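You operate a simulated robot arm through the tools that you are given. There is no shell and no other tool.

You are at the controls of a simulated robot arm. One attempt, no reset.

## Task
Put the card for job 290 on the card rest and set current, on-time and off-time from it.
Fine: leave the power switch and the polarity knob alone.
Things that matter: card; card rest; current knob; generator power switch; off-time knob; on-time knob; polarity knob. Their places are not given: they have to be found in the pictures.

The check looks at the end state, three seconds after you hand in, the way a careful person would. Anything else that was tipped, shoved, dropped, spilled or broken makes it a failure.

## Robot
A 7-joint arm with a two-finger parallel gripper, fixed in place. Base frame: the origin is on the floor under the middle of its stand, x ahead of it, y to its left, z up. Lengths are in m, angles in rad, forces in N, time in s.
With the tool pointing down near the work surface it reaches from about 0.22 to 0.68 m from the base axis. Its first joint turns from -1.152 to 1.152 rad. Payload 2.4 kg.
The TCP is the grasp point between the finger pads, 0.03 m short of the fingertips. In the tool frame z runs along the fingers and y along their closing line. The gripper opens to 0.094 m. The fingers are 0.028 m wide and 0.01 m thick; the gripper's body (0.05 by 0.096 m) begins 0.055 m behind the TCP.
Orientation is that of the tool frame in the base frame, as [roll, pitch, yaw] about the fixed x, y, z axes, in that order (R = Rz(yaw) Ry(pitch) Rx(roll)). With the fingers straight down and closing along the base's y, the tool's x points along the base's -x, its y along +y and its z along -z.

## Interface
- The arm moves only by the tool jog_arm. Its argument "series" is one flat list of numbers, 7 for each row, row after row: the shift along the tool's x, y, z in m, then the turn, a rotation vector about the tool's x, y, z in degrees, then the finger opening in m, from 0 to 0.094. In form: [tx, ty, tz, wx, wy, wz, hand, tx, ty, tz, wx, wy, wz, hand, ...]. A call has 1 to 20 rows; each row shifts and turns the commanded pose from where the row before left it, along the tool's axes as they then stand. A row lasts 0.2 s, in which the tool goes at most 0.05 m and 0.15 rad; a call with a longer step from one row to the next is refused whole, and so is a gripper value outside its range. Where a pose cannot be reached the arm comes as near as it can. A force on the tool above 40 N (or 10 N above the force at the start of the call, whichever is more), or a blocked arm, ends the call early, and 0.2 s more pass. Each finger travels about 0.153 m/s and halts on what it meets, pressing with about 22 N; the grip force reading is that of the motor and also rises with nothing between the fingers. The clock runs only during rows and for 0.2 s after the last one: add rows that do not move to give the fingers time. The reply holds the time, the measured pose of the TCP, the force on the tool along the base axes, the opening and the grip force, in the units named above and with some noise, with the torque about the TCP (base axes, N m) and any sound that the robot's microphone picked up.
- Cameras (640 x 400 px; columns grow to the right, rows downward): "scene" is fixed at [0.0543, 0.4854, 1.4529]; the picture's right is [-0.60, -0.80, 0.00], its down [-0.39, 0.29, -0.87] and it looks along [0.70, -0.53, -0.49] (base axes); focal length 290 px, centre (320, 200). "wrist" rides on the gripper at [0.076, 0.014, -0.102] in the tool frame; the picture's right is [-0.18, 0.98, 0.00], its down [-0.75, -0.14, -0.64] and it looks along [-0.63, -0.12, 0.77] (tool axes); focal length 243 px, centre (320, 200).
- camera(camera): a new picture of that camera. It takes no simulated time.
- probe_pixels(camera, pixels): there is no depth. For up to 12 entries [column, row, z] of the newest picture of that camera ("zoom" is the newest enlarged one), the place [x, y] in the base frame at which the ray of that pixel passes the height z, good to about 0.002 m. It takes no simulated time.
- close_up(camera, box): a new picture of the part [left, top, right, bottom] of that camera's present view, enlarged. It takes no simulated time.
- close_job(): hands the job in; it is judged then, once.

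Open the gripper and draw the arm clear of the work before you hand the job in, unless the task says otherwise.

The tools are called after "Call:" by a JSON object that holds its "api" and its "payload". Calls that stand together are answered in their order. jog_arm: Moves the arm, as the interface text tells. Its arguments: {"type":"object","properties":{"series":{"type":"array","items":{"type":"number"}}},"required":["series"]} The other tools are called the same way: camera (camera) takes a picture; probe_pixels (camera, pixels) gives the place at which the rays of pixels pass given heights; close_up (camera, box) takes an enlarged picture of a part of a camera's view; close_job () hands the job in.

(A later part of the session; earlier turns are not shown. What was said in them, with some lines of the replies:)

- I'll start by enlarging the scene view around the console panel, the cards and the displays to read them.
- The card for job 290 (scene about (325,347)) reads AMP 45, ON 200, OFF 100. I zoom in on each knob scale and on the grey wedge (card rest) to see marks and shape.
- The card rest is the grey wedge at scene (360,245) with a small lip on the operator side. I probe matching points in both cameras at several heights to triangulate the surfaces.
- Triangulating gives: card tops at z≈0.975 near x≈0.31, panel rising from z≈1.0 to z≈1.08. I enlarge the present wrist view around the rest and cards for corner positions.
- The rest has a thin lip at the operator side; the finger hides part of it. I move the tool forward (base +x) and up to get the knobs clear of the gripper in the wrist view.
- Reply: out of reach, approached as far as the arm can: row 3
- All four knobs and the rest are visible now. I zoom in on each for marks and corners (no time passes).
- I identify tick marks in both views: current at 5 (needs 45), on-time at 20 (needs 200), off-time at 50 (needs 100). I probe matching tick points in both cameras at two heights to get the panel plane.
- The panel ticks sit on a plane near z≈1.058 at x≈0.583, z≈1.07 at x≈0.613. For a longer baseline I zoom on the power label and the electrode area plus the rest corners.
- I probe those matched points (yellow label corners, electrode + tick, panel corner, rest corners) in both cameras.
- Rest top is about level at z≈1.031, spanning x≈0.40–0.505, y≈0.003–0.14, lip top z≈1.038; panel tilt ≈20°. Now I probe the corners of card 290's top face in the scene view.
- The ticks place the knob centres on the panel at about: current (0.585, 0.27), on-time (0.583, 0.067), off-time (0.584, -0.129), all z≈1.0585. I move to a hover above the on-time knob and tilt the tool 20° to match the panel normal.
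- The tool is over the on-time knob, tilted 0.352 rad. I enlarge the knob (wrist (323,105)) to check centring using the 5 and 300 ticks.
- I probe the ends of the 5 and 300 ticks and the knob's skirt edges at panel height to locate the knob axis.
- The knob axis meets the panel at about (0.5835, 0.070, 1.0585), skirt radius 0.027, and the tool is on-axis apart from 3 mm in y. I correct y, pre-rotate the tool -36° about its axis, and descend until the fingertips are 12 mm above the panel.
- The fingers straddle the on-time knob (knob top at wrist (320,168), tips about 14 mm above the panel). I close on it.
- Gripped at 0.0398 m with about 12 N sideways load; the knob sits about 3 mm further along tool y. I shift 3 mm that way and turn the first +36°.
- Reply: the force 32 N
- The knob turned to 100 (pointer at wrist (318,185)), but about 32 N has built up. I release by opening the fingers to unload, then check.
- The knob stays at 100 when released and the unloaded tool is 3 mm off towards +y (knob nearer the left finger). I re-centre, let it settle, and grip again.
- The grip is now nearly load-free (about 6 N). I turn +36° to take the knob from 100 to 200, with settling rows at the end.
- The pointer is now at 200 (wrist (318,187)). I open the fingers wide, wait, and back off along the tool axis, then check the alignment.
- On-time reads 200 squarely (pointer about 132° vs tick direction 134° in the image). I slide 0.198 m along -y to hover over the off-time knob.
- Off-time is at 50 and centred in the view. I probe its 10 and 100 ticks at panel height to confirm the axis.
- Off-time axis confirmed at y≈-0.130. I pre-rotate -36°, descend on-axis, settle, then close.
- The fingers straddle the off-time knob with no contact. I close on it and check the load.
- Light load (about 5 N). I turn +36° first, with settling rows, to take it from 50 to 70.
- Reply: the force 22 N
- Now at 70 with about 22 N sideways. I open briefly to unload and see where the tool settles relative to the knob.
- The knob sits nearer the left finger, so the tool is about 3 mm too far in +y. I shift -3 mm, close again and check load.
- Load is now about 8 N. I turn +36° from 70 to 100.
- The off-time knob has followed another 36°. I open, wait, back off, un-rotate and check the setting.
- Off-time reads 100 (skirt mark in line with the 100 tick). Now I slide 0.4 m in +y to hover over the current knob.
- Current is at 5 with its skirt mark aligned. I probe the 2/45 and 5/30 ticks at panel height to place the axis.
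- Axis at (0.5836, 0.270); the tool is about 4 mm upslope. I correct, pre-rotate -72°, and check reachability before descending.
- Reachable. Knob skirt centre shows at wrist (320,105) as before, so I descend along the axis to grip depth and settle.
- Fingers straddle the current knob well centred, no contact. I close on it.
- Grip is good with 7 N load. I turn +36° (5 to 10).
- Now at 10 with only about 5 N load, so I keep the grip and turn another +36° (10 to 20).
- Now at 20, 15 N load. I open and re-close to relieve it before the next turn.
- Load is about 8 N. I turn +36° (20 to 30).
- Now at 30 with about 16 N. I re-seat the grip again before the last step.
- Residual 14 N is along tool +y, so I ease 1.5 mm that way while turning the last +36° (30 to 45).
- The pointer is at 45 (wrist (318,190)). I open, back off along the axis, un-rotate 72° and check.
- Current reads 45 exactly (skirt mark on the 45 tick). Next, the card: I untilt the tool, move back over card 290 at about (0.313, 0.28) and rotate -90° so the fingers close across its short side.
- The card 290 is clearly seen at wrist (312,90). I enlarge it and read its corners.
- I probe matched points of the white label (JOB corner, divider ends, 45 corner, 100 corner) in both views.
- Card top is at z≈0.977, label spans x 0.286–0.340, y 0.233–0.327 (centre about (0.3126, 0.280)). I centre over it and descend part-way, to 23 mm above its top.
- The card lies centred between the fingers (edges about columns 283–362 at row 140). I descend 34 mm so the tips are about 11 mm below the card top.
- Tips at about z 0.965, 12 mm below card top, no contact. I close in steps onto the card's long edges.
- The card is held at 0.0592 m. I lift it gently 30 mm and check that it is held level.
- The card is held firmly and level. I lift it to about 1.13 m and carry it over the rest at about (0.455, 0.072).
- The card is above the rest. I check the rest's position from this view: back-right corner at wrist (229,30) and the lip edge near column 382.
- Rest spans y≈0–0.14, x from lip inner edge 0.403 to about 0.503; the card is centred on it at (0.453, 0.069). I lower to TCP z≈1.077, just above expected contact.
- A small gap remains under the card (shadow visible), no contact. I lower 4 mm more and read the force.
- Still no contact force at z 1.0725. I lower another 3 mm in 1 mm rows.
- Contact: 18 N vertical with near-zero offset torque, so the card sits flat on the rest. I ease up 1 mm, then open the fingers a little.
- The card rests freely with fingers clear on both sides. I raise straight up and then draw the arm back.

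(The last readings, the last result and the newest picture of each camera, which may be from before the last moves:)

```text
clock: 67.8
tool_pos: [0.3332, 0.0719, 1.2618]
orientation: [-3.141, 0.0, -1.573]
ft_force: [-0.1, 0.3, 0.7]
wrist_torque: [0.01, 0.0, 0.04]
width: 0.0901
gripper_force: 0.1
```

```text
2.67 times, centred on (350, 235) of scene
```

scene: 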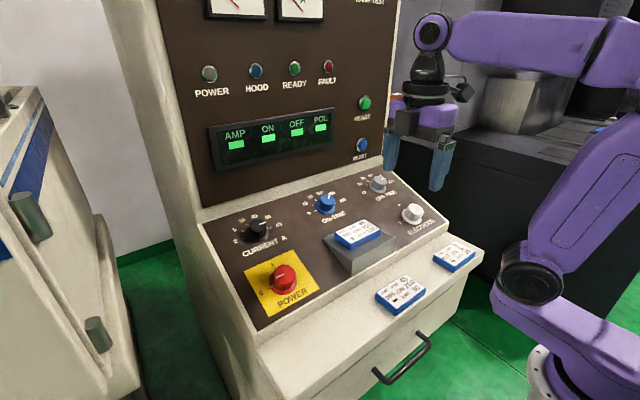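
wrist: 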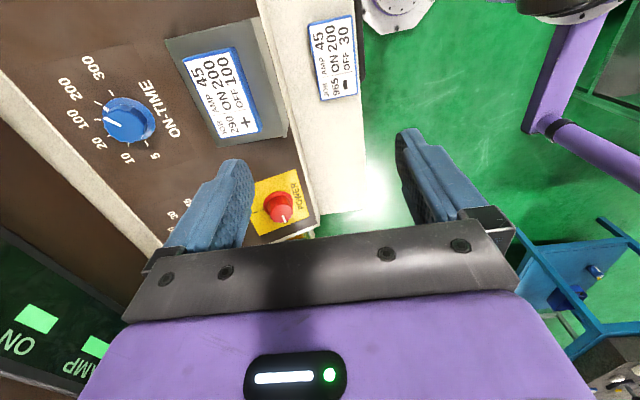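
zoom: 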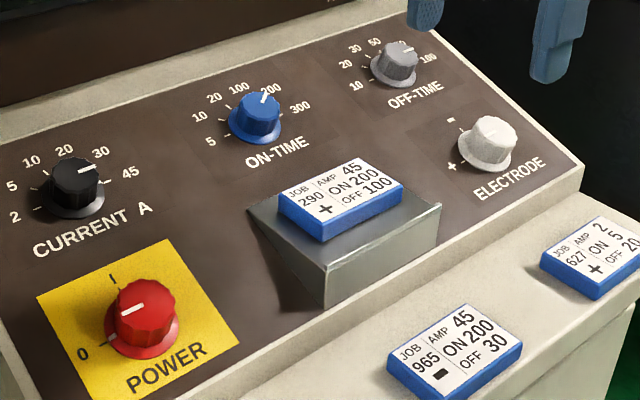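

Everything looks right; I take final close-ups of the knobs, power switch and card to confirm before handing in.

Call:
{"api": "close_up", "payload": {"camera": "scene", "box": [220, 170, 412, 260]}}

Call:
{"api": "close_up", "payload": {"camera": "scene", "box": [312, 205, 408, 270]}}

Call:
{"api": "close_up", "payload": {"camera": "scene", "box": [346, 160, 442, 225]}}

Call:
{"api": "close_up", "payload": {"camera": "wrist", "box": [60, 20, 300, 170]}}

```text
3.33 times, centred on (316, 215) of scene
```

zoom: 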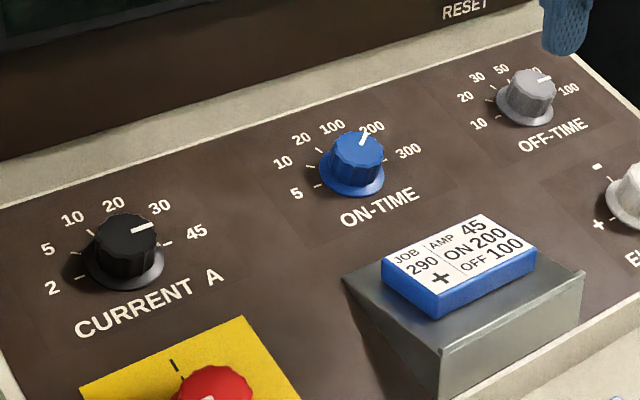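

```text
6.15 times, centred on (360, 238) of scene
```

zoom: 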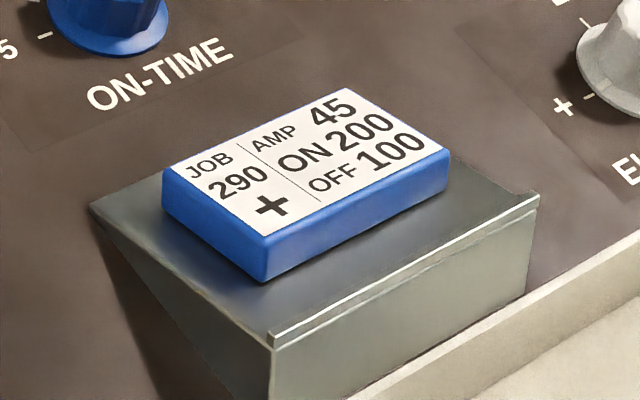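

```text
6.15 times, centred on (394, 192) of scene
```

zoom: 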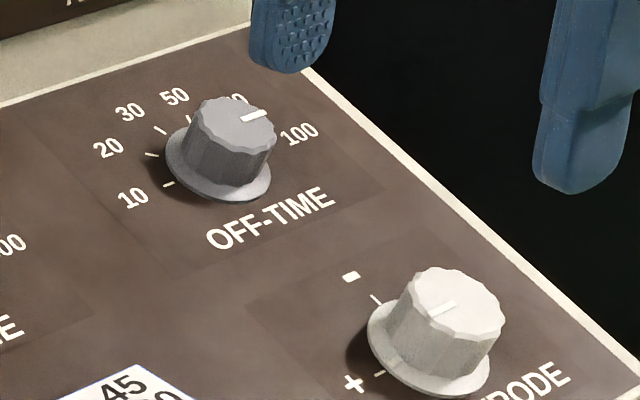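

```text
2.67 times, centred on (180, 95) of wrist
```

zoom: 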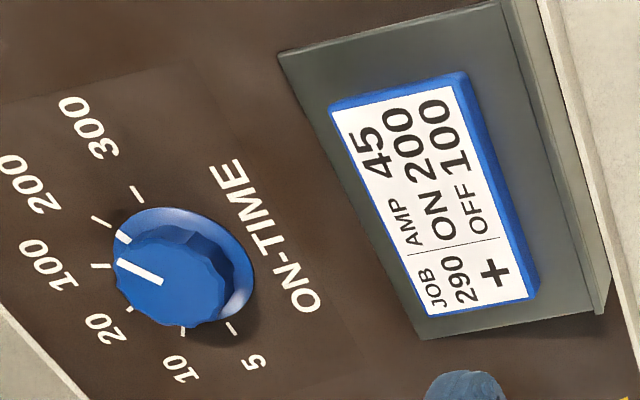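

Final state confirmed: current 45, on-time 200, off-time 100, power still at 0, polarity still at +, card 290 flat on the rest, other cards untouched, and the arm is open and clear. I hand the job in.

Call:
{"api": "close_job", "payload": {}}

```text
The job is handed in.
```

The card for job 290 is flat on the card rest, facing the operator. The three knobs are set from it:

| Knob | Was | Now |
|---|---|---|
| Current | 5 | 45 |
| On-time | 20 | 200 |
| Off-time | 50 | 100 |

In the last pictures each pointer lines up with its tick. The power switch is still at 0 and the polarity knob is still at +; I did not touch either. The other two cards are where they were.

The gripper is open and the arm is drawn back clear of the console. The job is handed in.
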